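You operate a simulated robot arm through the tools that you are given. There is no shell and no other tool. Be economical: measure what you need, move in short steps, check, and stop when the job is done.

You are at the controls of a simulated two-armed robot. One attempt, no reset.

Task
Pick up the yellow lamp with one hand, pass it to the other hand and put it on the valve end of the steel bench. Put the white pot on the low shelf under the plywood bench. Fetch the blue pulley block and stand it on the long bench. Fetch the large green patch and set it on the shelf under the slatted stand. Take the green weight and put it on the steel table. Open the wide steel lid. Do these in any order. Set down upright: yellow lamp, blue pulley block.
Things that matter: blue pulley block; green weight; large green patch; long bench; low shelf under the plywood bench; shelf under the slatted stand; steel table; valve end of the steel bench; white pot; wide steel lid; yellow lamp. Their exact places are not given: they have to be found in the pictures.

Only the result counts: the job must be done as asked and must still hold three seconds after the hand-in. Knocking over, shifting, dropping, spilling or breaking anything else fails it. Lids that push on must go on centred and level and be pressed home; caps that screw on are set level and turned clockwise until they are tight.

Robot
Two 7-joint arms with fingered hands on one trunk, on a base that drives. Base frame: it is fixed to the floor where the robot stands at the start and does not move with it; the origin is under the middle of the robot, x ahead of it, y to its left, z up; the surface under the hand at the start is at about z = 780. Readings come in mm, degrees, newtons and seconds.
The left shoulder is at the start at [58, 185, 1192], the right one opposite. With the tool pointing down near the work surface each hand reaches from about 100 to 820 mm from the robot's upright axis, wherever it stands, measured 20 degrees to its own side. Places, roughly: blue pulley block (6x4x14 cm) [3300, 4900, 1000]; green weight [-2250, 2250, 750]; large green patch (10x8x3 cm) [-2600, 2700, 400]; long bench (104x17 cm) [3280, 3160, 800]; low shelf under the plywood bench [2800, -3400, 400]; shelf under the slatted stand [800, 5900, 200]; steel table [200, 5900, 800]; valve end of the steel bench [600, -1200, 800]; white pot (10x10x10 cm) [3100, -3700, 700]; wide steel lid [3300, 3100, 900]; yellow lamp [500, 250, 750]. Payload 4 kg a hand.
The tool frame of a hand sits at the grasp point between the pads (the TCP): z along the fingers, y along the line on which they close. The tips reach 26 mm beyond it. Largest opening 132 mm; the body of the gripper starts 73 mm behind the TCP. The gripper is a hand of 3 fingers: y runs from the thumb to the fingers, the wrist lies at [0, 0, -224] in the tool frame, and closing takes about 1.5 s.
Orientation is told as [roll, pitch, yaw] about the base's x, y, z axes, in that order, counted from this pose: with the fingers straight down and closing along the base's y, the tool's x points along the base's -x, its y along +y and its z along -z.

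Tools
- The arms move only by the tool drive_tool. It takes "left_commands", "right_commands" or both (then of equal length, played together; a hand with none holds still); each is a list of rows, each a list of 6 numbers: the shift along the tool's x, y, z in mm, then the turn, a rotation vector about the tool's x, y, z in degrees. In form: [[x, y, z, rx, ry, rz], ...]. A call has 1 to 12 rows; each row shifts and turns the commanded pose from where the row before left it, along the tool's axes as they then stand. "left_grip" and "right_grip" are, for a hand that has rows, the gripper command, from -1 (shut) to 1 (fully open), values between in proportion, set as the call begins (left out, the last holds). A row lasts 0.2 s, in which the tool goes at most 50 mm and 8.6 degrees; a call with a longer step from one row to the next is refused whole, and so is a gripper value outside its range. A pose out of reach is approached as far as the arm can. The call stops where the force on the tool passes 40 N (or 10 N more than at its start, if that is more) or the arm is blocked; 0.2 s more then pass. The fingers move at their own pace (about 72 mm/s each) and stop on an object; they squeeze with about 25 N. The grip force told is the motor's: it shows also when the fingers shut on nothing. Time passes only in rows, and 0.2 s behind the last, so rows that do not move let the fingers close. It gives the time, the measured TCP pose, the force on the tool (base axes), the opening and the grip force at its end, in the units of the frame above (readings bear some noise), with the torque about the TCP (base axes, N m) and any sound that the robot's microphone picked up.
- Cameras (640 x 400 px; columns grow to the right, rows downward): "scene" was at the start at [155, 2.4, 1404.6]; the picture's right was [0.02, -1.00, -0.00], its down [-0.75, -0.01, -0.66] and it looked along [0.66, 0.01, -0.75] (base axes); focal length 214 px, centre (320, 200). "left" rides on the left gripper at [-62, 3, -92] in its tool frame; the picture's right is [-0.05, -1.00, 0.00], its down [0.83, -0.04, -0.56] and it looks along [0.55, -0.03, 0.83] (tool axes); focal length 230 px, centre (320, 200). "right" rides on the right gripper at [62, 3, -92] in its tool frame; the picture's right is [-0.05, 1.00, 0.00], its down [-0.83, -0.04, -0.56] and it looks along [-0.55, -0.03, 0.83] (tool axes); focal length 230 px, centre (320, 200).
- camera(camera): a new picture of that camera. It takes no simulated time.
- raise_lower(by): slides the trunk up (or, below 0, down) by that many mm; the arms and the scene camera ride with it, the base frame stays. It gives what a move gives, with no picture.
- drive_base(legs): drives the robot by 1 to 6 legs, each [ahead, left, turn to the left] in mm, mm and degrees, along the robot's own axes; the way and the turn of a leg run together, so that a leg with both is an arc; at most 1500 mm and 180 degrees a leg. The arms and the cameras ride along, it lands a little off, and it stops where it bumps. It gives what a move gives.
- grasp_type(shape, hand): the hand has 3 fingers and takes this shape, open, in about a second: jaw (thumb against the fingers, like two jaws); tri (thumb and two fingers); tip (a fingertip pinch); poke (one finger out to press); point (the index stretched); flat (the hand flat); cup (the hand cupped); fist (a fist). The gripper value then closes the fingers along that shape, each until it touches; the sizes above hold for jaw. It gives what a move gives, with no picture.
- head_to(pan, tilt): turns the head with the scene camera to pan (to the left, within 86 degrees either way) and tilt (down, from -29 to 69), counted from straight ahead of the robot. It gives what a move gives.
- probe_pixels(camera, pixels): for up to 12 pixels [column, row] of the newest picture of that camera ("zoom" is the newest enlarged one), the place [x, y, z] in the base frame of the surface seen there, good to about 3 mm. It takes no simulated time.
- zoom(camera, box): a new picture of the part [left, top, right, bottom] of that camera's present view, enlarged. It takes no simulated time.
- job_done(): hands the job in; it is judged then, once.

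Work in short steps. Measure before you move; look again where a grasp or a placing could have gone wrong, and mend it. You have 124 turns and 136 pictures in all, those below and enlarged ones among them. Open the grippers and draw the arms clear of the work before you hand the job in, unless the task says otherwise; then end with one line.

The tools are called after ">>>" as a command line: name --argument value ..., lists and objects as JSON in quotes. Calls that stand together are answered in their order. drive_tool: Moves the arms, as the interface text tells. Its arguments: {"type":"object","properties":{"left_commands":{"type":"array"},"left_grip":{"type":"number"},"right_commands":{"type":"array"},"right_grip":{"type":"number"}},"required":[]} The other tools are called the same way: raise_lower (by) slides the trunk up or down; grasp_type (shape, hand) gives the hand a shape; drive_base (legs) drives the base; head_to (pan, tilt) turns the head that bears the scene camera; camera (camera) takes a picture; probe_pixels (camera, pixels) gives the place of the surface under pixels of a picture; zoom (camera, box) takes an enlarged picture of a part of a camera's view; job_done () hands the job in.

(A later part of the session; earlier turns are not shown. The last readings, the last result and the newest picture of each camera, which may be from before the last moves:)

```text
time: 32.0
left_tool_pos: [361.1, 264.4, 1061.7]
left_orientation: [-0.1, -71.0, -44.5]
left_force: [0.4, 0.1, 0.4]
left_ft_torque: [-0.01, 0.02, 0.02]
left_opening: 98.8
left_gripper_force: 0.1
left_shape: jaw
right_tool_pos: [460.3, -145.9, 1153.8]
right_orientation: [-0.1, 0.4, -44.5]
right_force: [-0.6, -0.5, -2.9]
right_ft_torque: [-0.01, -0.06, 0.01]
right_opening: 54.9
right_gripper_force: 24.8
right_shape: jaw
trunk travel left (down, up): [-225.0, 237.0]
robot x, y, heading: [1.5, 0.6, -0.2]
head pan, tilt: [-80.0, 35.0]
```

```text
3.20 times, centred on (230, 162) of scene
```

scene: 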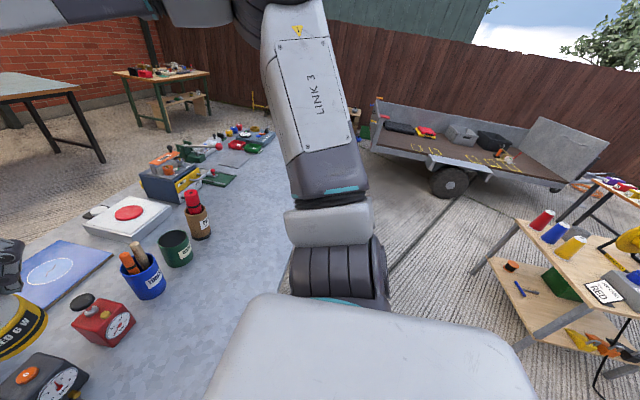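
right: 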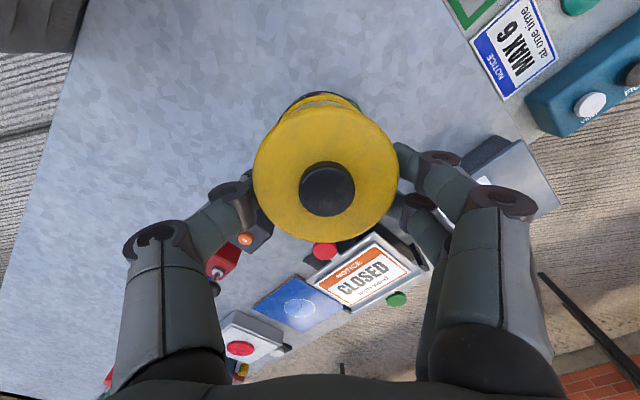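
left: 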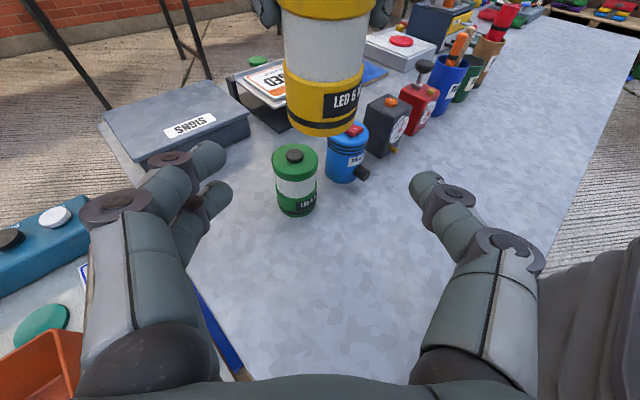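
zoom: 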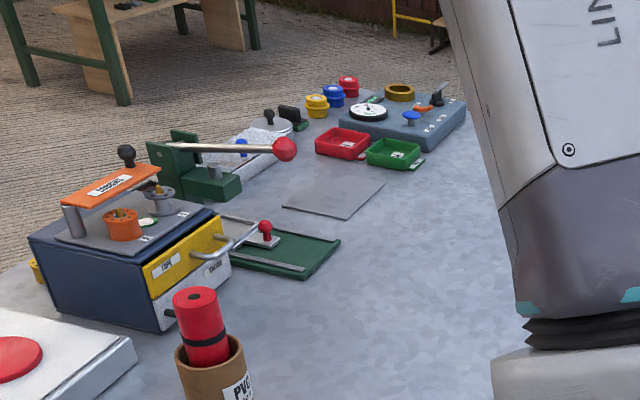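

The floor to the right is clear (stand is at x<-1200). I drive sideways 1150 mm to face the valve end.

>>> drive_base --legs '[[0, -1150, 0]]'

>>> head_to --pan -10 --tilt 40

>>> camera --camera "scene"

```text
time: 38.0
left_tool_pos: [359.9, -903.6, 1060.6]
left_orientation: [-0.1, -71.0, -44.7]
left_force: [-0.1, -0.2, 0.1]
left_ft_torque: [0.02, 0.01, 0.02]
left_opening: 98.7
left_gripper_force: 0.0
left_shape: jaw
right_tool_pos: [458.6, -1314.3, 1154.1]
right_orientation: [-0.1, 0.2, -44.6]
right_force: [0.5, -0.5, -4.3]
right_ft_torque: [-0.05, -0.03, 0.0]
right_opening: 55.0
right_gripper_force: 24.4
right_shape: jaw
trunk travel left (down, up): [-225.0, 237.0]
robot x, y, heading: [-6.1, -1168.7, -0.1]
head pan, tilt: [-80.0, 35.0]
```

```text
time: 39.4
left_tool_pos: [360.9, -903.4, 1060.4]
left_orientation: [-0.1, -71.0, -44.9]
left_force: [0.0, 0.0, -0.9]
left_ft_torque: [0.01, -0.01, 0.0]
left_opening: 98.8
left_gripper_force: 0.0
left_shape: jaw
right_tool_pos: [459.1, -1313.1, 1153.0]
right_orientation: [-0.2, 0.3, -44.6]
right_force: [-0.3, -0.2, -3.6]
right_ft_torque: [-0.03, 0.01, 0.01]
right_opening: 55.0
right_gripper_force: 24.7
right_shape: jaw
trunk travel left (down, up): [-225.0, 237.0]
robot x, y, heading: [3.1, -1164.4, -0.1]
head pan, tilt: [-10.0, 40.0]
```

```text
102 pictures are left
```

scene: 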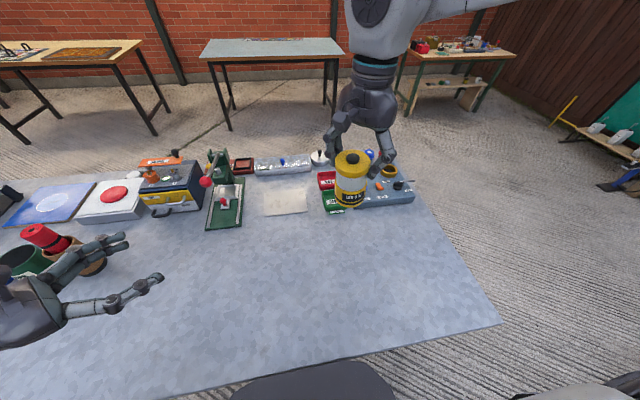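

I look closer at the light plate at (285,200), which may mark the place.

>>> zoom --camera "scene" --box '[190, 140, 430, 290]'

>>> probe_pixels --camera "scene" --pixels '[[264, 190], [304, 187], [266, 216], [307, 211], [285, 202], [242, 185], [240, 230], [326, 214], [285, 235], [410, 200], [500, 322], [440, 205]]'

```text
2.67 times, centred on (310, 215) of scene
```

zoom: 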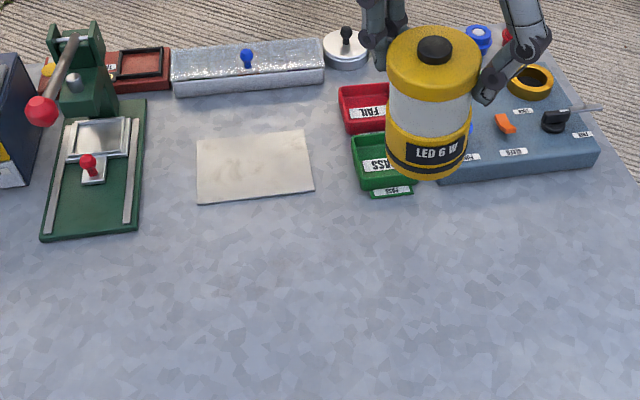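

```text
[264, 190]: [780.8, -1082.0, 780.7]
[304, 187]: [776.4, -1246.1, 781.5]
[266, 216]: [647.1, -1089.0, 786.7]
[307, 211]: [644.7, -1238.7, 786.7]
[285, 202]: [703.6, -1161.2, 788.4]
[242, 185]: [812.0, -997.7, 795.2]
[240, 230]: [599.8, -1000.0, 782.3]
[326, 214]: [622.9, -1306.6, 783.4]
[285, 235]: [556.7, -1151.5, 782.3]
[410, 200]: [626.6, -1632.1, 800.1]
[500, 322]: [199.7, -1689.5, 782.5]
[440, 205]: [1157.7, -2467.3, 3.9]
```

The hint (600,−1200) lies on clear bench just in front of that mat; I'll stand the lamp there. I move the right hand over it and down to about 30 mm above.

>>> drive_tool --right_commands '[[-4.2, 35.9, 0, 0, 0, 0], [-4.2, 35.9, 0, 0, 0, 0], [-4.2, 35.9, 0, 0, 0, 0], [-4.2, 35.9, 0, 0, 0, 0], [-4.2, 35.9, 0, 0, 0, 0], [0, 0, 41, 0, 0, 0], [0, 0, 41, 0, 0, 0], [0, 0, 41, 0, 0, 0], [0, 0, 41, 0, 0, 0], [0, 0, 41, 0, 0, 0], [0, 0, 39, 0, 0, 0], [0, 0, 0, 0, 0, 0]]'

>>> camera --camera "scene"

```text
time: 42.0
left_tool_pos: [358.6, -903.4, 1061.9]
left_orientation: [-0.1, -71.1, -44.7]
left_force: [-0.5, -0.7, 0.0]
left_ft_torque: [-0.02, 0.0, -0.02]
left_opening: 98.9
left_gripper_force: 0.1
left_shape: jaw
right_tool_pos: [598.1, -1200.2, 910.5]
right_orientation: [-0.1, 0.2, -44.6]
right_force: [0.6, -1.0, -3.4]
right_ft_torque: [-0.02, -0.01, -0.02]
right_opening: 54.8
right_gripper_force: 24.8
right_shape: jaw
trunk travel left (down, up): [-225.0, 237.0]
robot x, y, heading: [-2.9, -1166.3, -0.2]
head pan, tilt: [-10.0, 40.0]
```

```text
100 pictures are left
```

scene: 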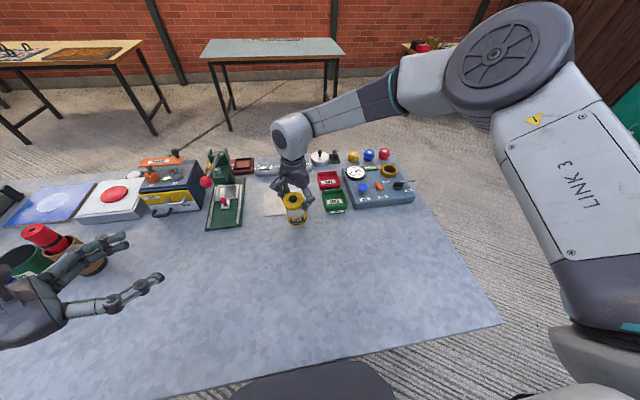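

Now about 30 mm above the bench. I lower gently and read the force.

>>> drive_tool --right_commands '[[0, 0, 10, 0, 0, 0], [0, 0, 8, 0, 0, 0], [0, 0, 5, 0, 0, 0], [0, 0, 3, 0, 0, 0], [0, 0, 2, 0, 0, 0], [0, 0, 0, 0, 0, 0]]'

>>> zoom --camera "scene" --box '[240, 140, 360, 240]'

```text
time: 43.4
left_tool_pos: [360.1, -903.7, 1062.0]
left_orientation: [0.0, -71.0, -44.7]
left_force: [-0.7, 0.0, -0.1]
left_ft_torque: [0.05, -0.03, 0.01]
left_opening: 98.6
left_gripper_force: 0.1
left_shape: jaw
right_tool_pos: [600.4, -1200.6, 881.1]
right_orientation: [-0.1, 0.2, -44.7]
right_force: [0.6, -2.4, 1.6]
right_ft_torque: [0.04, -0.01, 0.03]
right_opening: 54.8
right_gripper_force: 25.0
right_shape: jaw
trunk travel left (down, up): [-225.0, 237.0]
robot x, y, heading: [0.2, -1166.7, -0.4]
head pan, tilt: [-10.0, 40.0]
```

```text
4.00 times, centred on (300, 190) of scene
```

zoom: 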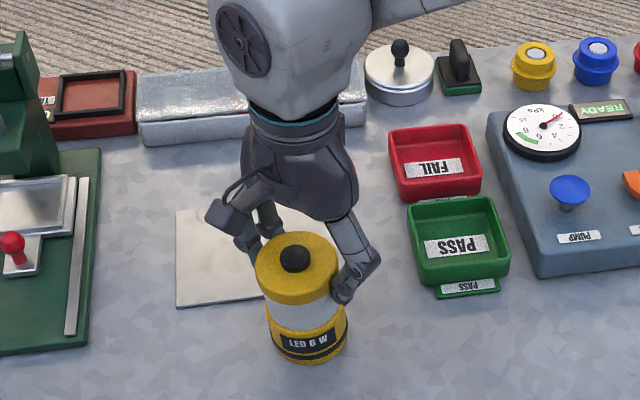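

The force turned from −3.4 to +1.6 N, so the lamp touches the bench. I press 1 mm, open the hand and rise.

>>> drive_tool --right_commands '[[0, 0, 1, 0, 0, 0], [0, 0, 0, 0, 0, 0]]'

>>> drive_tool --right_commands '[[0, 0, 0, 0, 0, 0], [0, 0, 0, 0, 0, 0], [0, 0, 0, 0, 0, 0], [0, 0, 0, 0, 0, 0], [0, 0, 0, 0, 0, 0], [0, 0, -40, 0, 0, 0], [0, 0, -45, 0, 0, 0], [0, 0, -45, 0, 0, 0], [0, 0, -45, 0, 0, 0], [0, 0, -45, 0, 0, 0]]' --right_grip 0.6

>>> camera --camera "scene"

```text
time: 44.0
left_tool_pos: [359.4, -903.3, 1061.3]
left_orientation: [-0.1, -71.0, -44.6]
left_force: [0.3, -0.6, -0.1]
left_ft_torque: [0.0, -0.02, 0.0]
left_opening: 98.8
left_gripper_force: 0.0
left_shape: jaw
right_tool_pos: [600.1, -1198.9, 880.1]
right_orientation: [-0.1, 0.1, -44.7]
right_force: [2.0, -1.6, 4.6]
right_ft_torque: [0.07, -0.01, 0.04]
right_opening: 54.7
right_gripper_force: 25.3
right_shape: jaw
trunk travel left (down, up): [-225.0, 237.0]
robot x, y, heading: [2.7, -1168.5, -0.2]
head pan, tilt: [-10.0, 40.0]
```

```text
time: 46.2
left_tool_pos: [359.5, -902.8, 1060.4]
left_orientation: [0.0, -71.1, -44.8]
left_force: [0.1, 0.4, 0.3]
left_ft_torque: [0.04, 0.0, 0.03]
left_opening: 98.4
left_gripper_force: 0.1
left_shape: jaw
right_tool_pos: [594.7, -1201.0, 1103.3]
right_orientation: [-0.1, 0.1, -44.5]
right_force: [-1.2, 0.4, -0.1]
right_ft_torque: [-0.02, -0.03, 0.03]
right_opening: 105.2
right_gripper_force: 0.2
right_shape: jaw
trunk travel left (down, up): [-225.0, 237.0]
robot x, y, heading: [0.7, -1167.2, -0.2]
head pan, tilt: [-10.0, 40.0]
```

```text
98 pictures are left
```

scene: 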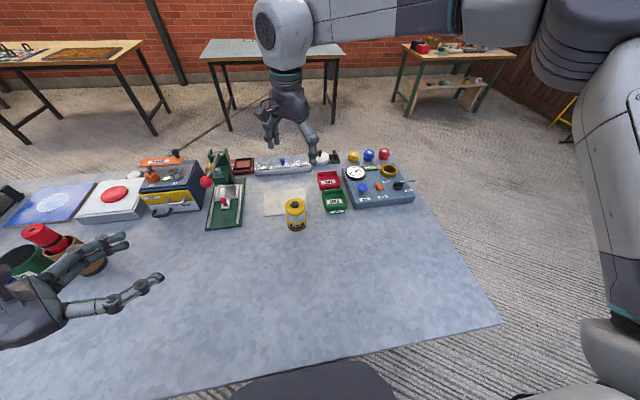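

The lamp stands upright on its own. Next the white pot at the plywood bench (upper right). I tuck the right arm, then drive round the bench's end.

>>> drive_tool --right_commands '[[9, -44, -6, 0, 0, 0], [9, -44, -6, 0, 0, 0], [9, -44, -6, 0, 0, 0], [9, -44, -6, 0, 0, 0], [9, -44, -6, 0, 0, 0], [9, -44, -6, 0, 0, 0]]'

>>> drive_base --legs '[[-150, -1250, 0], [0, 0, -45]]'

>>> head_to --pan 10 --tilt 20

>>> camera --camera "scene"

```text
time: 47.6
left_tool_pos: [358.6, -903.6, 1062.5]
left_orientation: [0.4, -71.0, -45.1]
left_force: [-0.3, -0.1, 0.1]
left_ft_torque: [0.06, 0.01, 0.05]
left_opening: 98.5
left_gripper_force: 0.1
left_shape: jaw
right_tool_pos: [426.1, -1359.2, 1170.0]
right_orientation: [-0.2, 0.6, -43.7]
right_force: [-0.4, 0.3, 0.3]
right_ft_torque: [0.04, 0.0, 0.01]
right_opening: 105.3
right_gripper_force: 0.0
right_shape: jaw
right hand out of reach, approached as far as the arm can: row 4, 5, 6
trunk travel left (down, up): [-225.0, 237.0]
robot x, y, heading: [-4.1, -1168.5, -0.0]
head pan, tilt: [-10.0, 40.0]
```

```text
time: 56.0
left_tool_pos: [286.5, -2495.7, 1060.1]
left_orientation: [0.0, -71.0, -90.2]
left_force: [0.6, 0.8, 0.4]
left_ft_torque: [-0.02, -0.02, -0.02]
left_opening: 99.0
left_gripper_force: 0.1
left_shape: jaw
right_tool_pos: [9.5, -2860.7, 1169.4]
right_orientation: [-0.1, 0.6, -89.3]
right_force: [-0.4, 0.2, -0.3]
right_ft_torque: [0.0, -0.01, -0.04]
right_opening: 105.5
right_gripper_force: 0.0
right_shape: jaw
trunk travel left (down, up): [-225.0, 237.0]
robot x, y, heading: [-158.6, -2425.1, -46.0]
head pan, tilt: [-10.0, 40.0]
```

```text
time: 56.9
left_tool_pos: [285.8, -2493.4, 1060.6]
left_orientation: [0.0, -70.9, -90.3]
left_force: [0.4, 0.4, -0.3]
left_ft_torque: [-0.02, 0.03, 0.01]
left_opening: 98.6
left_gripper_force: 0.1
left_shape: jaw
right_tool_pos: [8.9, -2860.2, 1170.6]
right_orientation: [-0.2, 0.7, -89.3]
right_force: [0.4, -1.0, -0.1]
right_ft_torque: [0.01, 0.03, -0.01]
right_opening: 105.4
right_gripper_force: 0.1
right_shape: jaw
trunk travel left (down, up): [-225.0, 237.0]
robot x, y, heading: [-161.0, -2423.4, -45.4]
head pan, tilt: [10.0, 20.0]
```

```text
97 pictures are left
```

scene: 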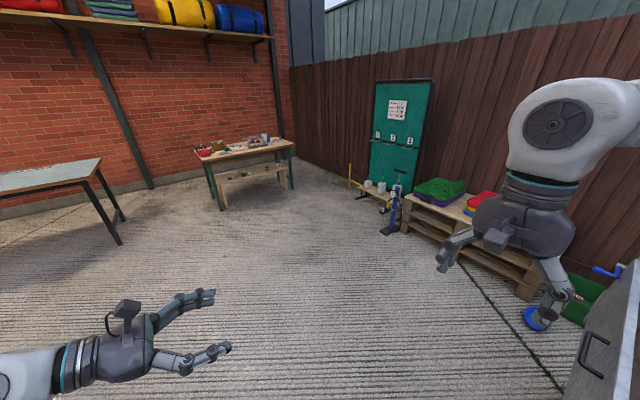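

The plywood bench with green legs is at (195–295,140–210). I zoom and measure its layout.

>>> zoom --camera "scene" --box '[170, 110, 330, 210]'

>>> probe_pixels --camera "zoom" --pixels '[[130, 200], [480, 135], [90, 160], [440, 105], [210, 265], [460, 230], [200, 395], [490, 310], [330, 125], [380, 135], [230, 290]]'

```text
4.00 times, centred on (250, 160) of scene
```

zoom: 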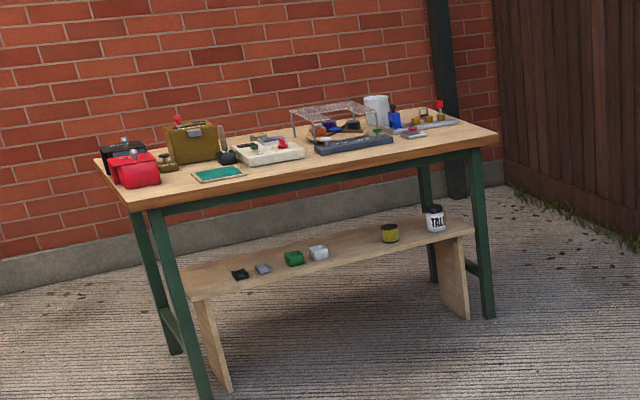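

```text
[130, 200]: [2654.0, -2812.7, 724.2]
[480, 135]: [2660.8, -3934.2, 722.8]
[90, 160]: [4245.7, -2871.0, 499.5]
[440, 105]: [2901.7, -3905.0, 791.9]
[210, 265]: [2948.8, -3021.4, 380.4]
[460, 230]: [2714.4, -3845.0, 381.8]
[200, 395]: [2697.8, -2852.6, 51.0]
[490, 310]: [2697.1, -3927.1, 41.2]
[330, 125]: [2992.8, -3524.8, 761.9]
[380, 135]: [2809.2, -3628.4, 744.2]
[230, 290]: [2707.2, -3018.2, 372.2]
```

Front edge of the plywood bench is at x≈2660, top z 724, shelf z 381. I check the obstacles at right before driving.

>>> probe_pixels --camera "scene" --pixels '[[405, 235], [430, 245], [530, 300], [385, 232], [358, 190], [580, 320], [600, 380], [250, 250], [400, 300], [120, 243]]'

>>> drive_base --legs '[[0, 0, 45.4]]'

```text
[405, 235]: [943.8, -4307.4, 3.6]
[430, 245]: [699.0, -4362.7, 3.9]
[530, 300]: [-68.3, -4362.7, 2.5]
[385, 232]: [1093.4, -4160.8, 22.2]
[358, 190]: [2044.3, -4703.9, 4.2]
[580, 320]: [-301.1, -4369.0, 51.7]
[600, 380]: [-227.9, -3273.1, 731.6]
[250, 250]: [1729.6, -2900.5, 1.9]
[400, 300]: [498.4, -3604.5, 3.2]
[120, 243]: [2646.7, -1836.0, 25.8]
```

```text
time: 59.3
left_tool_pos: [210.9, -2162.5, 1061.0]
left_orientation: [0.0, -71.0, -45.6]
left_force: [-0.1, 1.3, 0.4]
left_ft_torque: [-0.01, -0.04, -0.02]
left_opening: 98.5
left_gripper_force: 0.1
left_shape: jaw
right_tool_pos: [269.9, -2619.4, 1169.3]
right_orientation: [-0.2, 0.6, -44.6]
right_force: [0.6, -0.2, 0.1]
right_ft_torque: [-0.02, -0.01, 0.0]
right_opening: 105.5
right_gripper_force: 0.1
right_shape: jaw
trunk travel left (down, up): [-225.0, 237.0]
robot x, y, heading: [-158.8, -2422.1, -1.0]
head pan, tilt: [10.0, 20.0]
```

Way is clear. I drive diagonally to about (2100,−3500), facing the bench.

>>> drive_base --legs '[[1130, -510, 0.5], [1130, -510, 0.5]]'

>>> head_to --pan 0 --tilt 30

>>> camera --camera "scene"

```text
time: 71.6
left_tool_pos: [2483.4, -3257.6, 1061.9]
left_orientation: [0.0, -70.9, -46.6]
left_force: [-0.7, -0.3, 1.1]
left_ft_torque: [0.01, 0.02, -0.03]
left_opening: 98.6
left_gripper_force: 0.1
left_shape: jaw
right_tool_pos: [2534.4, -3712.9, 1171.0]
right_orientation: [-0.2, 0.7, -45.6]
right_force: [-0.4, 0.3, 1.2]
right_ft_torque: [0.03, 0.0, 0.02]
right_opening: 105.5
right_gripper_force: 0.1
right_shape: jaw
trunk travel left (down, up): [-225.0, 237.0]
robot x, y, heading: [2113.6, -3505.4, -1.9]
head pan, tilt: [10.0, 20.0]
```

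```text
time: 72.3
left_tool_pos: [2482.4, -3257.2, 1059.7]
left_orientation: [0.0, -71.0, -46.8]
left_force: [0.4, -0.5, 0.0]
left_ft_torque: [0.01, 0.0, 0.0]
left_opening: 98.8
left_gripper_force: 0.1
left_shape: jaw
right_tool_pos: [2534.0, -3712.4, 1169.6]
right_orientation: [-0.3, 0.6, -45.8]
right_force: [0.7, 0.1, 0.6]
right_ft_torque: [-0.01, -0.02, -0.04]
right_opening: 105.3
right_gripper_force: 0.1
right_shape: jaw
trunk travel left (down, up): [-225.0, 237.0]
robot x, y, heading: [2108.3, -3506.8, -1.9]
head pan, tilt: [0.0, 30.0]
```

```text
95 pictures are left
```

scene: 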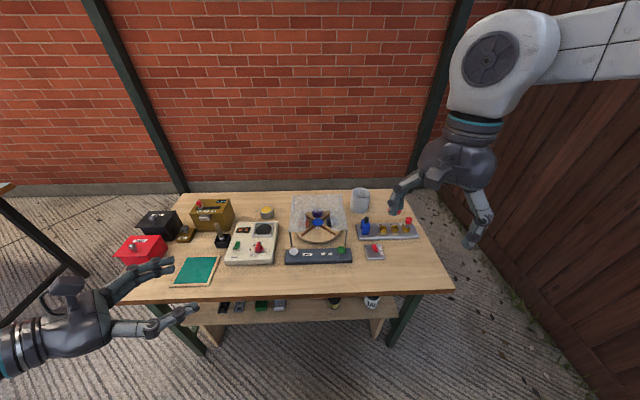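

The white pot is at (360,202). I zoom and measure it and its neighbours.

>>> zoom --camera "scene" --box '[280, 160, 440, 260]'

>>> probe_pixels --camera "zoom" --pixels '[[285, 130], [320, 110], [352, 130], [320, 150], [318, 122], [287, 190], [320, 200], [350, 190], [340, 260], [265, 150], [450, 235], [400, 170]]'

>>> zoom --camera "scene" --box '[190, 270, 430, 345]'

>>> probe_pixels --camera "scene" --pixels '[[280, 304], [300, 310], [320, 315], [335, 303], [372, 303], [300, 320], [350, 315]]'

```text
4.00 times, centred on (360, 210) of scene
```

zoom: 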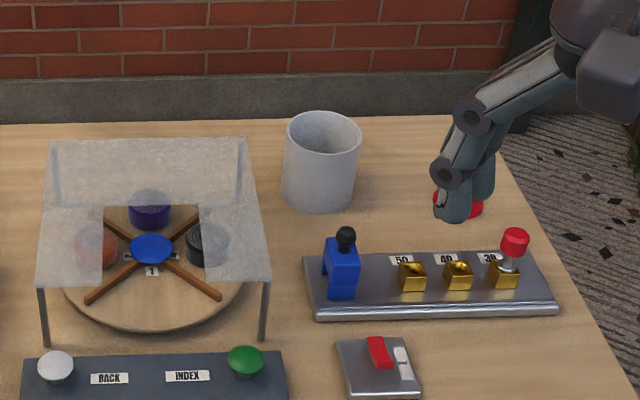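

```text
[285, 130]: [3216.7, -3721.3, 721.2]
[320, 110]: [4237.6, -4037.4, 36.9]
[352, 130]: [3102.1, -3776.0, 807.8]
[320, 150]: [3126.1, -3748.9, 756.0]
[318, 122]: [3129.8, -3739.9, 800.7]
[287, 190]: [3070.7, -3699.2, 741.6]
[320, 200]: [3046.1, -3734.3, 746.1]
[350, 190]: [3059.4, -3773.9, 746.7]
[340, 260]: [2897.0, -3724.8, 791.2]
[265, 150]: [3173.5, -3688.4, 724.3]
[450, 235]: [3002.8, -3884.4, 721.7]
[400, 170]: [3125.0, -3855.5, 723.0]
```

```text
2.67 times, centred on (310, 308) of scene
```

zoom: 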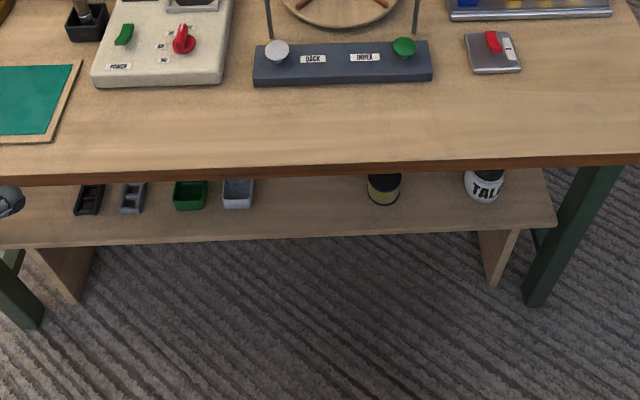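

```text
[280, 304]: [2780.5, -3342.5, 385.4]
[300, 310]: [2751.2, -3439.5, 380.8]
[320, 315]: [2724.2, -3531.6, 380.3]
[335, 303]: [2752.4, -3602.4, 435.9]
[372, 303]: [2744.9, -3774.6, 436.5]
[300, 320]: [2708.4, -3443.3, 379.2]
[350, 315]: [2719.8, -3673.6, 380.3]
```

The pot is an open cylinder, axis ≈(3093,−3738), z 723–815. The plan: grasp it with the right hand tilted ~45° from the front, so the same pose fits in under the tabletop. I drive nearer and turn the right hand; and measure the glass cover beside the pot.

>>> zoom --camera "scene" --box '[280, 160, 440, 260]'

>>> probe_pixels --camera "zoom" --pixels '[[240, 150], [265, 265], [263, 330], [245, 160], [348, 232], [345, 250], [320, 258], [555, 300], [515, 235], [300, 205]]'

>>> drive_base --legs '[[210, -50, 1.5]]'

>>> drive_tool --right_commands '[[0, 0, 0, 0, 0, -7.6], [0, 0, 0, 0, 0, -7.6], [0, 0, 0, 0, 0, -7.6], [0, 0, 0, 0, 0, -7.6], [0, 0, 0, 0, 0, -7.6], [0, 0, 0, 0, 0, -7.6], [0, 0, 0, 0, -7.5, 0], [0, 0, 0, 0, -7.5, 0], [0, 0, 0, 0, -7.5, 0], [0, 0, 0, 0, -7.5, 0], [0, 0, 0, 0, -7.5, 0], [0, 0, 0, 0, -7.5, 0]]' --right_grip 1

```text
4.00 times, centred on (360, 210) of scene
```

zoom: 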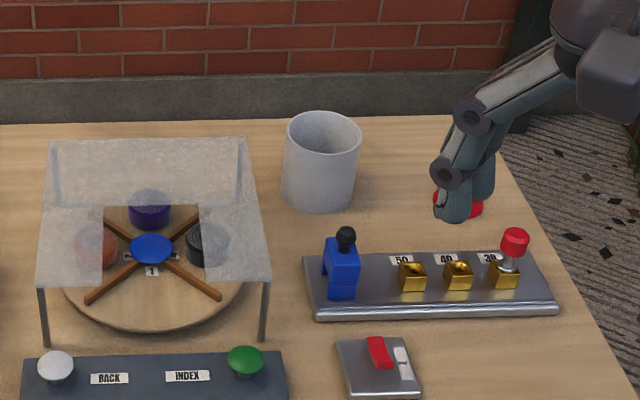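

```text
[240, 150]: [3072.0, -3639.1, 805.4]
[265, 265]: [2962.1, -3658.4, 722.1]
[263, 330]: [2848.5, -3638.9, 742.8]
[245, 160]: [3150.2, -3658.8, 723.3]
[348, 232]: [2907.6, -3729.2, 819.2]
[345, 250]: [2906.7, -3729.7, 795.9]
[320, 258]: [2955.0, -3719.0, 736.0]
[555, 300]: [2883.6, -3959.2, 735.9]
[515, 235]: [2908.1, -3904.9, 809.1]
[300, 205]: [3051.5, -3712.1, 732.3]
```

```text
time: 74.0
left_tool_pos: [2686.8, -3304.6, 1061.4]
left_orientation: [0.0, -71.0, -45.3]
left_force: [0.3, -0.8, -0.4]
left_ft_torque: [0.01, -0.02, -0.04]
left_opening: 98.5
left_gripper_force: 0.1
left_shape: jaw
right_tool_pos: [2746.9, -3758.8, 1170.7]
right_orientation: [-0.2, 0.5, -44.5]
right_force: [-0.8, 0.6, -0.3]
right_ft_torque: [0.0, 0.02, -0.03]
right_opening: 105.7
right_gripper_force: 0.1
right_shape: jaw
trunk travel left (down, up): [-225.0, 237.0]
robot x, y, heading: [2321.1, -3564.9, -0.9]
head pan, tilt: [0.0, 30.0]
```

```text
time: 76.6
left_tool_pos: [2686.3, -3304.0, 1060.9]
left_orientation: [0.1, -71.0, -45.5]
left_force: [-0.7, 0.3, -0.2]
left_ft_torque: [0.02, -0.03, 0.0]
left_opening: 98.7
left_gripper_force: 0.0
left_shape: jaw
right_tool_pos: [2747.5, -3759.4, 1169.3]
right_orientation: [0.4, -44.6, 0.8]
right_force: [-0.4, -0.1, 0.3]
right_ft_torque: [0.0, 0.02, -0.03]
right_opening: 131.9
right_gripper_force: 0.1
right_shape: jaw
trunk travel left (down, up): [-225.0, 237.0]
robot x, y, heading: [2323.4, -3562.8, -0.8]
head pan, tilt: [0.0, 30.0]
```

Cover edge is at y≈−3639, leaving room for the finger. I move the right hand to 210 mm short of the pot along its 45° line.

>>> drive_tool --right_commands '[[4.5, 2.7, 38.9, 0, 0, 0], [4.5, 2.7, 38.9, 0, 0, 0], [4.5, 2.7, 38.9, 0, 0, 0], [4.5, 2.7, 38.9, 0, 0, 0], [4.5, 2.7, 38.9, 0, 0, 0], [4.5, 2.7, 38.9, 0, 0, 0], [4.5, 2.7, 38.9, 0, 0, 0], [4.5, 2.7, 38.9, 0, 0, 0], [0, 0, 0, 0, 0, 0]]' --right_grip 0.8

>>> camera --camera "right"

>>> camera --camera "scene"

```text
time: 78.6
left_tool_pos: [2685.8, -3305.2, 1061.3]
left_orientation: [0.1, -71.1, -45.5]
left_force: [0.0, 0.7, -0.9]
left_ft_torque: [0.03, -0.02, -0.04]
left_opening: 98.8
left_gripper_force: 0.0
left_shape: jaw
right_tool_pos: [2938.2, -3732.2, 925.2]
right_orientation: [0.4, -44.5, 0.9]
right_force: [-0.4, 0.0, 0.1]
right_ft_torque: [-0.04, -0.02, 0.03]
right_opening: 119.1
right_gripper_force: 0.1
right_shape: jaw
trunk travel left (down, up): [-225.0, 237.0]
robot x, y, heading: [2323.3, -3560.7, -0.9]
head pan, tilt: [0.0, 30.0]
```

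```text
91 pictures are left
```

right: 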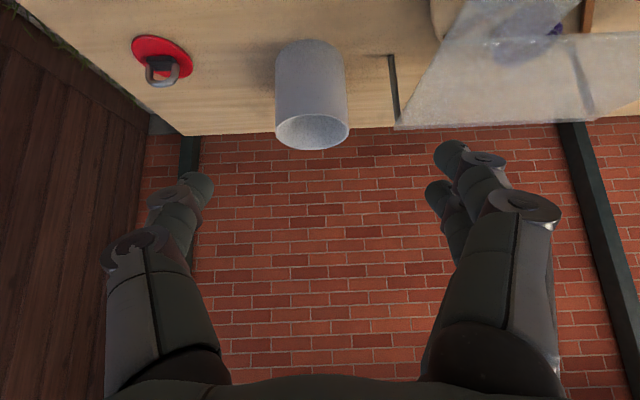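

```text
90 pictures are left
```

scene: 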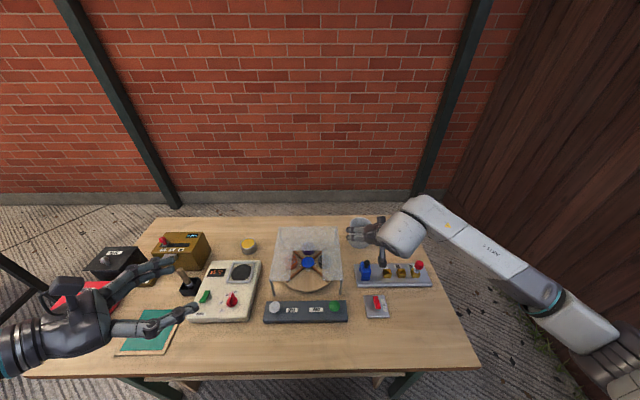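

The pot is at column ~312 in the right view, a bit to −y of the hand's middle. I probe it for accuracy.

>>> probe_pixels --camera "right" --pixels '[[278, 90], [310, 90], [342, 90], [310, 60], [310, 112], [285, 112], [338, 112], [398, 90], [400, 118]]'

```text
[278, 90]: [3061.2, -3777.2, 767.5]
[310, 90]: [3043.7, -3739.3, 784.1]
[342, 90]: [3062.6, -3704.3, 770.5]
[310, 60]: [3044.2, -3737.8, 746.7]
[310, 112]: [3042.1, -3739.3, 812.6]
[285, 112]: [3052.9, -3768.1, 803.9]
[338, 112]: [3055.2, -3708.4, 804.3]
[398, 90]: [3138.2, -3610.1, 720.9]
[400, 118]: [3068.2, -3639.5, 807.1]
```

Pot axis (3089,−3740), radius 46. I advance along the tool and then close.

>>> drive_tool --right_commands '[[0.2, -5, 35.5, 0, 0, 0], [0.2, -5, 35.5, 0, 0, 0], [0.2, 0, 35.5, 0, 0, 0], [0.2, 0, 35.5, 0, 0, 0], [0.2, 0, 35.5, 0, 0, 0], [0.2, 0, 35.5, 0, 0, 0], [0, 0, 0, 0, 0, 0]]'

>>> camera --camera "right"

```text
time: 80.2
left_tool_pos: [2686.1, -3304.6, 1061.8]
left_orientation: [0.1, -71.0, -45.6]
left_force: [-1.5, 0.2, 0.1]
left_ft_torque: [0.02, 0.0, 0.02]
left_opening: 99.0
left_gripper_force: 0.1
left_shape: jaw
right_tool_pos: [3086.8, -3737.6, 770.0]
right_orientation: [0.4, -44.5, 0.9]
right_force: [0.1, 0.1, -0.2]
right_ft_torque: [0.02, -0.01, 0.01]
right_opening: 119.0
right_gripper_force: 0.0
right_shape: jaw
trunk travel left (down, up): [-225.0, 237.0]
robot x, y, heading: [2321.0, -3566.8, -1.0]
head pan, tilt: [0.0, 30.0]
```

```text
89 pictures are left
```

right: 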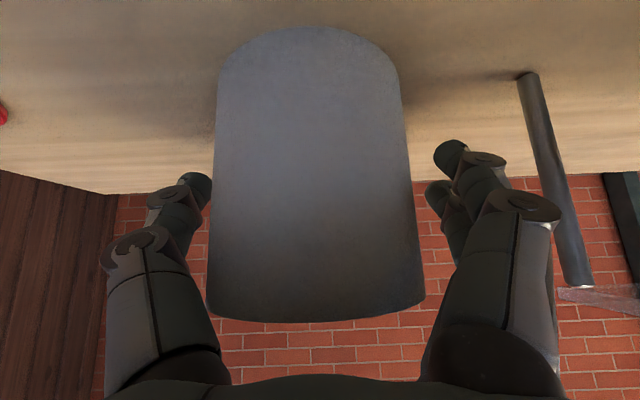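

Centred. I close and lift 180 mm straight up.

>>> drive_tool --right_commands '[[0, 0, 0, 0, 0, 0], [0, 0, 0, 0, 0, 0], [0, 0, 0, 0, 0, 0], [0, 0, 0, 0, 0, 0], [0, 0, 0, 0, 0, 0], [0, 0, 0, 0, 0, 0]]' --right_grip -1

>>> drive_tool --right_commands '[[-14, 0, -14.2, 0, 0, 0], [-28, 0, -28.5, 0, 0, 0], [-28, 0, -28.5, 0, 0, 0], [-28, 0, -28.5, 0, 0, 0], [-28, 0, -28.5, 0, 0, 0], [0, 0, 0, 0, 0, 0]]'

>>> camera --camera "right"

```text
time: 81.6
left_tool_pos: [2686.2, -3304.4, 1060.0]
left_orientation: [0.1, -71.0, -45.5]
left_force: [1.0, -0.9, 1.0]
left_ft_torque: [-0.02, 0.0, 0.01]
left_opening: 98.6
left_gripper_force: 0.0
left_shape: jaw
right_tool_pos: [3087.5, -3737.0, 770.8]
right_orientation: [0.4, -44.5, 0.9]
right_force: [-0.2, 0.4, -0.2]
right_ft_torque: [0.07, -0.02, -0.03]
right_opening: 82.8
right_gripper_force: 25.0
right_shape: jaw
trunk travel left (down, up): [-225.0, 237.0]
robot x, y, heading: [2322.8, -3563.5, -0.8]
head pan, tilt: [0.0, 30.0]
```

```text
time: 83.0
left_tool_pos: [2686.2, -3305.4, 1061.4]
left_orientation: [-0.1, -71.0, -45.4]
left_force: [1.2, 0.1, 0.2]
left_ft_torque: [0.03, 0.0, -0.03]
left_opening: 98.4
left_gripper_force: 0.1
left_shape: jaw
right_tool_pos: [3087.9, -3743.1, 949.5]
right_orientation: [0.4, -44.4, 0.9]
right_force: [-0.6, -0.2, -1.6]
right_ft_torque: [0.01, 0.02, 0.0]
right_opening: 82.7
right_gripper_force: 25.0
right_shape: jaw
trunk travel left (down, up): [-225.0, 237.0]
robot x, y, heading: [2322.0, -3562.2, -0.7]
head pan, tilt: [0.0, 30.0]
```

```text
88 pictures are left
```

right: 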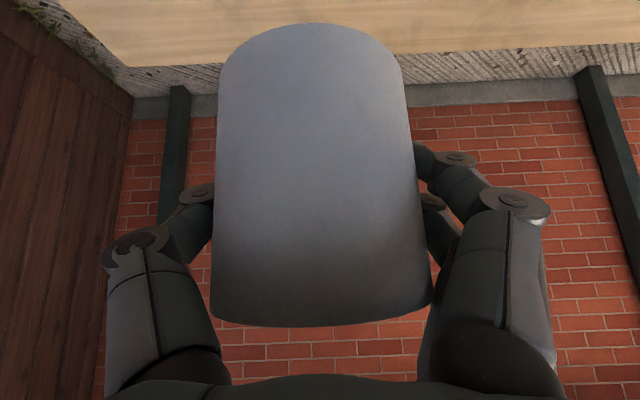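

The pot is held. I back away from the bench, shift left, and lower the trunk so the pot can go in under the tabletop.

>>> drive_base --legs '[[-520, 0, 0.7], [0, 270, 0]]'

>>> raise_lower --by -220

```text
time: 87.6
left_tool_pos: [2165.5, -3022.9, 1061.2]
left_orientation: [-0.1, -71.0, -45.1]
left_force: [-0.3, 0.8, 0.7]
left_ft_torque: [0.02, 0.0, 0.01]
left_opening: 98.6
left_gripper_force: 0.0
left_shape: jaw
right_tool_pos: [2569.7, -3457.8, 949.7]
right_orientation: [0.3, -44.3, 1.2]
right_force: [0.3, -0.2, -1.2]
right_ft_torque: [-0.02, 0.01, 0.0]
right_opening: 82.7
right_gripper_force: 24.8
right_shape: jaw
trunk travel left (down, up): [-225.0, 237.0]
robot x, y, heading: [1798.7, -3281.4, -0.8]
head pan, tilt: [0.0, 30.0]
```

```text
time: 89.9
left_tool_pos: [2211.7, -3023.5, 683.5]
left_orientation: [-25.3, -52.7, -22.7]
left_force: [-0.4, 0.8, -0.5]
left_ft_torque: [0.03, 0.0, -0.03]
left_opening: 98.8
left_gripper_force: 0.1
left_shape: jaw
right_tool_pos: [2570.3, -3457.7, 730.7]
right_orientation: [0.5, -44.5, 1.1]
right_force: [-0.2, 0.9, -1.2]
right_ft_torque: [0.03, -0.02, 0.01]
right_opening: 82.7
right_gripper_force: 25.3
right_shape: jaw
trunk travel left (down, up): [-5.0, 457.0]
robot x, y, heading: [1800.6, -3282.7, -0.7]
head pan, tilt: [0.0, 30.0]
```

Trunk is down. Now I lower and pull in the right hand to z≈460, in front of the shelf gap.

>>> drive_tool --right_commands '[[42.5, -1, 5.7, 0, 0, 0], [42.5, -1, 5.7, 0, 0, 0], [42.5, -1, 5.7, 0, 0, 0], [42.5, -1, 5.7, 0, 0, 0], [42.5, -1, 5.7, 0, 0, 0], [42.5, -1, 5.7, 0, 0, 0], [42.5, -1, 5.7, 0, 0, 0], [42.5, -1, 5.7, 0, 0, 0], [0, 0, 0, 0, 0, 0]]'

>>> head_to --pan -10 --tilt 25

>>> camera --camera "scene"

```text
time: 91.9
left_tool_pos: [2211.7, -3022.8, 683.3]
left_orientation: [-25.3, -52.5, -22.7]
left_force: [-0.3, -0.2, -0.3]
left_ft_torque: [0.0, 0.0, -0.02]
left_opening: 98.8
left_gripper_force: 0.0
left_shape: jaw
right_tool_pos: [2397.1, -3478.6, 503.3]
right_orientation: [0.5, -42.8, 1.3]
right_force: [-0.2, -0.3, -1.4]
right_ft_torque: [0.03, 0.02, 0.01]
right_opening: 82.7
right_gripper_force: 25.0
right_shape: jaw
right hand out of reach, approached as far as the arm can: row 7, 8
trunk travel left (down, up): [-5.0, 457.0]
robot x, y, heading: [1802.7, -3286.0, -0.5]
head pan, tilt: [0.0, 30.0]
```

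```text
time: 92.6
left_tool_pos: [2211.3, -3022.1, 683.8]
left_orientation: [-25.2, -52.5, -22.6]
left_force: [-0.3, -0.2, -0.3]
left_ft_torque: [0.0, 0.03, 0.01]
left_opening: 98.7
left_gripper_force: 0.1
left_shape: jaw
right_tool_pos: [2397.8, -3477.7, 503.6]
right_orientation: [0.4, -42.8, 1.4]
right_force: [-0.6, -0.1, -1.6]
right_ft_torque: [-0.01, 0.0, -0.01]
right_opening: 82.1
right_gripper_force: 24.9
right_shape: jaw
trunk travel left (down, up): [-5.0, 457.0]
robot x, y, heading: [1804.8, -3280.7, -0.6]
head pan, tilt: [-10.0, 25.0]
```

```text
87 pictures are left
```

scene: 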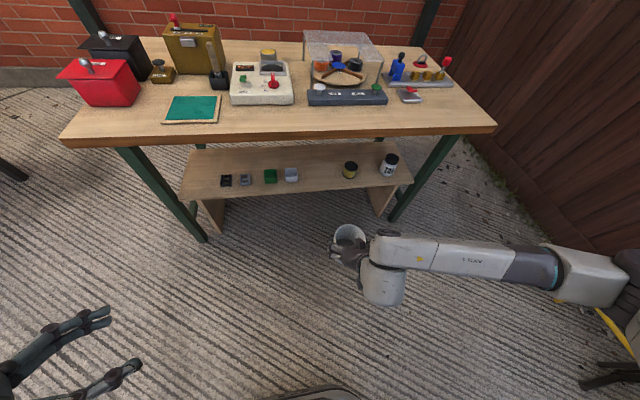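

Pot is in front of the shelf. I go lower/forward, fix the small pitch error, and measure the free strip between the white tray (291,175) and the yellow can (350,170).

>>> drive_tool --right_commands '[[-6.7, 0, 37, 0, -0.8, 0], [-6.7, 0, 37, 0, -0.8, 0], [0, 0, 0, 0, 0, 0]]'

>>> zoom --camera "scene" --box '[200, 120, 440, 270]'

>>> probe_pixels --camera "scene" --pixels '[[298, 175], [298, 182], [291, 170], [344, 170], [350, 178], [320, 155], [320, 186], [320, 170], [320, 135], [320, 148], [300, 150]]'

```text
time: 93.4
left_tool_pos: [2211.0, -3022.3, 683.3]
left_orientation: [-25.3, -52.5, -22.6]
left_force: [0.3, 0.2, 0.0]
left_ft_torque: [-0.02, 0.01, 0.04]
left_opening: 98.9
left_gripper_force: 0.1
left_shape: jaw
right_tool_pos: [2473.7, -3481.7, 478.2]
right_orientation: [0.3, -45.4, 1.2]
right_force: [-0.8, 0.8, -1.6]
right_ft_torque: [0.02, -0.01, -0.01]
right_opening: 82.2
right_gripper_force: 24.7
right_shape: jaw
right hand out of reach, approached as far as the arm can: row 1, 2
trunk travel left (down, up): [-5.0, 457.0]
robot x, y, heading: [1800.9, -3284.1, -0.7]
head pan, tilt: [-10.0, 25.0]
```

```text
2.67 times, centred on (320, 195) of scene
```

zoom: 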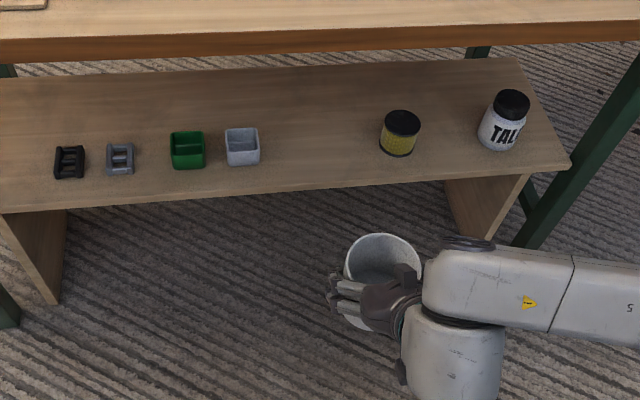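

```text
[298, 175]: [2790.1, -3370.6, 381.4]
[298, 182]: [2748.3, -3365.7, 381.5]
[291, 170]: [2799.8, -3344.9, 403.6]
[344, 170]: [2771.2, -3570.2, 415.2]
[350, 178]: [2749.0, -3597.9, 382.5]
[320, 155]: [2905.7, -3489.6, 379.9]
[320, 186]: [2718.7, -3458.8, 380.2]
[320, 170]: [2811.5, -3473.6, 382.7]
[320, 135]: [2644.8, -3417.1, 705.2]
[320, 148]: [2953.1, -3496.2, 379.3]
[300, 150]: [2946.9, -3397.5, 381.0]
```

Free strip is y −3370…−3568, centre −3469. I test whether the arm can get 45 mm lower here before driving in.

>>> drive_tool --right_commands '[[8, 4, 22, 0, 0, 0], [8, 4, 22, 0, 0, 0], [8, 4, 8, 0, 0, 0], [0, 0, 0, 0, 0, 0]]'

```text
time: 94.4
left_tool_pos: [2210.3, -3022.1, 683.3]
left_orientation: [-25.3, -52.7, -22.7]
left_force: [0.2, 0.4, -0.2]
left_ft_torque: [0.0, 0.02, 0.0]
left_opening: 98.7
left_gripper_force: 0.1
left_shape: jaw
right_tool_pos: [2513.6, -3469.4, 447.0]
right_orientation: [0.4, -45.4, 1.1]
right_force: [0.1, 0.1, -2.3]
right_ft_torque: [0.01, -0.03, 0.01]
right_opening: 82.2
right_gripper_force: 25.3
right_shape: jaw
right hand out of reach, approached as far as the arm can: row 1, 2, 3
trunk travel left (down, up): [-5.0, 457.0]
robot x, y, heading: [1803.0, -3284.2, -0.6]
head pan, tilt: [-10.0, 25.0]
```

The pot base is now ~18 mm above shelf level and the reach grows forward. I drive ahead 235 mm to bring the pot under the tabletop.

>>> drive_base --legs '[[235, 0, 0]]'

>>> camera --camera "scene"

>>> camera --camera "right"

```text
time: 96.2
left_tool_pos: [2445.1, -3022.7, 684.9]
left_orientation: [-25.2, -52.7, -22.4]
left_force: [0.8, 0.6, 0.0]
left_ft_torque: [0.01, 0.01, 0.04]
left_opening: 98.5
left_gripper_force: 0.1
left_shape: jaw
right_tool_pos: [2746.8, -3466.5, 445.8]
right_orientation: [0.4, -45.2, 1.7]
right_force: [0.3, 0.0, -1.9]
right_ft_torque: [0.01, 0.01, -0.02]
right_opening: 82.2
right_gripper_force: 24.8
right_shape: jaw
trunk travel left (down, up): [-5.0, 457.0]
robot x, y, heading: [2037.4, -3284.6, -0.0]
head pan, tilt: [-10.0, 25.0]
```

```text
85 pictures are left
```

scene: 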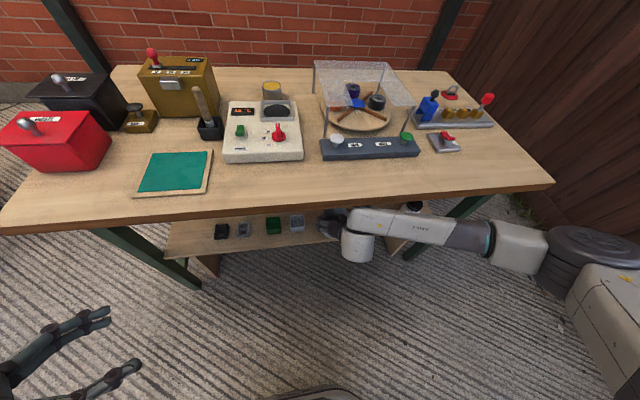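

```text
84 pictures are left
```

right: 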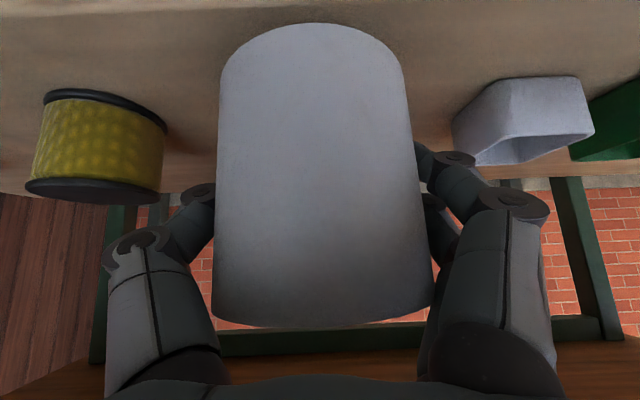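

The pot fits between the can and the tray. I move down-forward along the tool's line (45°) until it touches.

>>> drive_tool --right_commands '[[0, 0, 8, 0, 0.7, 0], [0, 0, 7, 0, 0, 0], [0, 0, 4, 0, 0, 0], [0, 0, 3, 0, 0, 0], [0, 0, 0, 0, 0, 0]]'

```text
time: 97.4
left_tool_pos: [2445.0, -3022.1, 682.3]
left_orientation: [-25.3, -52.7, -22.3]
left_force: [0.4, -0.3, -0.2]
left_ft_torque: [-0.01, 0.02, 0.02]
left_opening: 98.8
left_gripper_force: 0.0
left_shape: jaw
right_tool_pos: [2763.8, -3466.4, 429.2]
right_orientation: [0.5, -44.5, 1.7]
right_force: [-0.9, -0.4, -2.1]
right_ft_torque: [0.03, 0.0, 0.03]
right_opening: 82.8
right_gripper_force: 25.2
right_shape: jaw
trunk travel left (down, up): [-5.0, 457.0]
robot x, y, heading: [2042.5, -3285.9, -0.2]
head pan, tilt: [-10.0, 25.0]
```

Not yet touching (force still −2 N). I lower straight down in 1–2 mm steps.

>>> drive_tool --right_commands '[[0.7, 0, 0.7, 0, 0, 0], [0.7, 0, 0.7, 0, 0, 0], [0.7, 0, 0.7, 0, 0, 0], [0, 0, 0, 0, 0, 0]]'

```text
time: 98.4
left_tool_pos: [2444.6, -3021.8, 683.9]
left_orientation: [-25.3, -52.8, -22.3]
left_force: [0.6, 0.0, -1.1]
left_ft_torque: [0.01, 0.02, 0.01]
left_opening: 98.9
left_gripper_force: 0.0
left_shape: jaw
right_tool_pos: [2762.8, -3465.2, 428.2]
right_orientation: [0.4, -44.5, 1.7]
right_force: [0.9, -0.9, 3.6]
right_ft_torque: [0.16, -0.06, -0.02]
right_opening: 81.6
right_gripper_force: 25.2
right_shape: jaw
trunk travel left (down, up): [-5.0, 457.0]
robot x, y, heading: [2038.3, -3284.5, -0.2]
head pan, tilt: [-10.0, 25.0]
```

Contact (+3.6 N). I open the hand moderately and draw it back along its own line, then look.

>>> drive_tool --right_commands '[[0.5, 0, 0.5, 0, 0, 0], [0, 0, 0, 0, 0, 0], [0, 0, 0, 0, 0, 0], [0, 0, 0, 0, 0, 0], [0, 0, 0, 0, 0, 0]]' --right_grip 0.6

>>> drive_tool --right_commands '[[0, 0, -20, 0, 0, 0], [0, 0, -30, 0, 0, 0], [0, 0, -30, 0, 0, 0], [0, 0, -30, 0, 0, 0], [0, 0, 0, 0, 0, 0]]'

>>> camera --camera "right"

```text
time: 99.6
left_tool_pos: [2445.6, -3020.9, 683.1]
left_orientation: [-25.4, -52.5, -22.3]
left_force: [0.0, 0.4, 0.1]
left_ft_torque: [0.0, -0.01, 0.0]
left_opening: 98.8
left_gripper_force: 0.0
left_shape: jaw
right_tool_pos: [2762.7, -3465.4, 426.8]
right_orientation: [0.3, -44.4, 1.7]
right_force: [0.0, 0.1, -0.3]
right_ft_torque: [-0.05, 0.0, 0.02]
right_opening: 105.6
right_gripper_force: 0.0
right_shape: jaw
trunk travel left (down, up): [-5.0, 457.0]
robot x, y, heading: [2038.7, -3284.1, -0.5]
head pan, tilt: [-10.0, 25.0]
```

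```text
time: 100.8
left_tool_pos: [2444.2, -3021.3, 683.8]
left_orientation: [-25.2, -52.5, -22.3]
left_force: [0.4, 0.7, -0.4]
left_ft_torque: [0.0, 0.0, -0.01]
left_opening: 98.7
left_gripper_force: 0.0
left_shape: jaw
right_tool_pos: [2687.2, -3467.5, 504.3]
right_orientation: [0.3, -44.5, 1.6]
right_force: [-0.9, -0.4, 0.7]
right_ft_torque: [-0.01, -0.01, -0.02]
right_opening: 105.6
right_gripper_force: 0.0
right_shape: jaw
trunk travel left (down, up): [-5.0, 457.0]
robot x, y, heading: [2038.5, -3285.0, -0.5]
head pan, tilt: [-10.0, 25.0]
```

```text
83 pictures are left
```

right: 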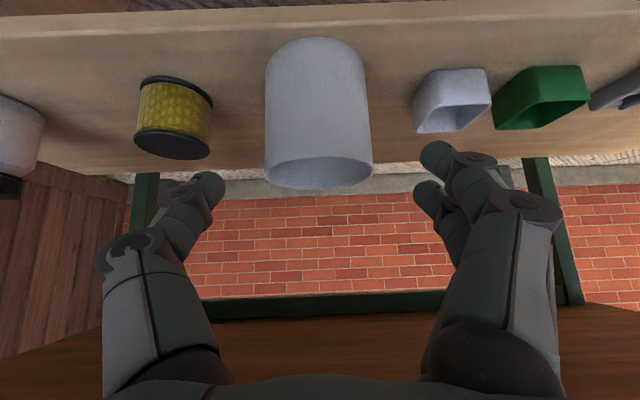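

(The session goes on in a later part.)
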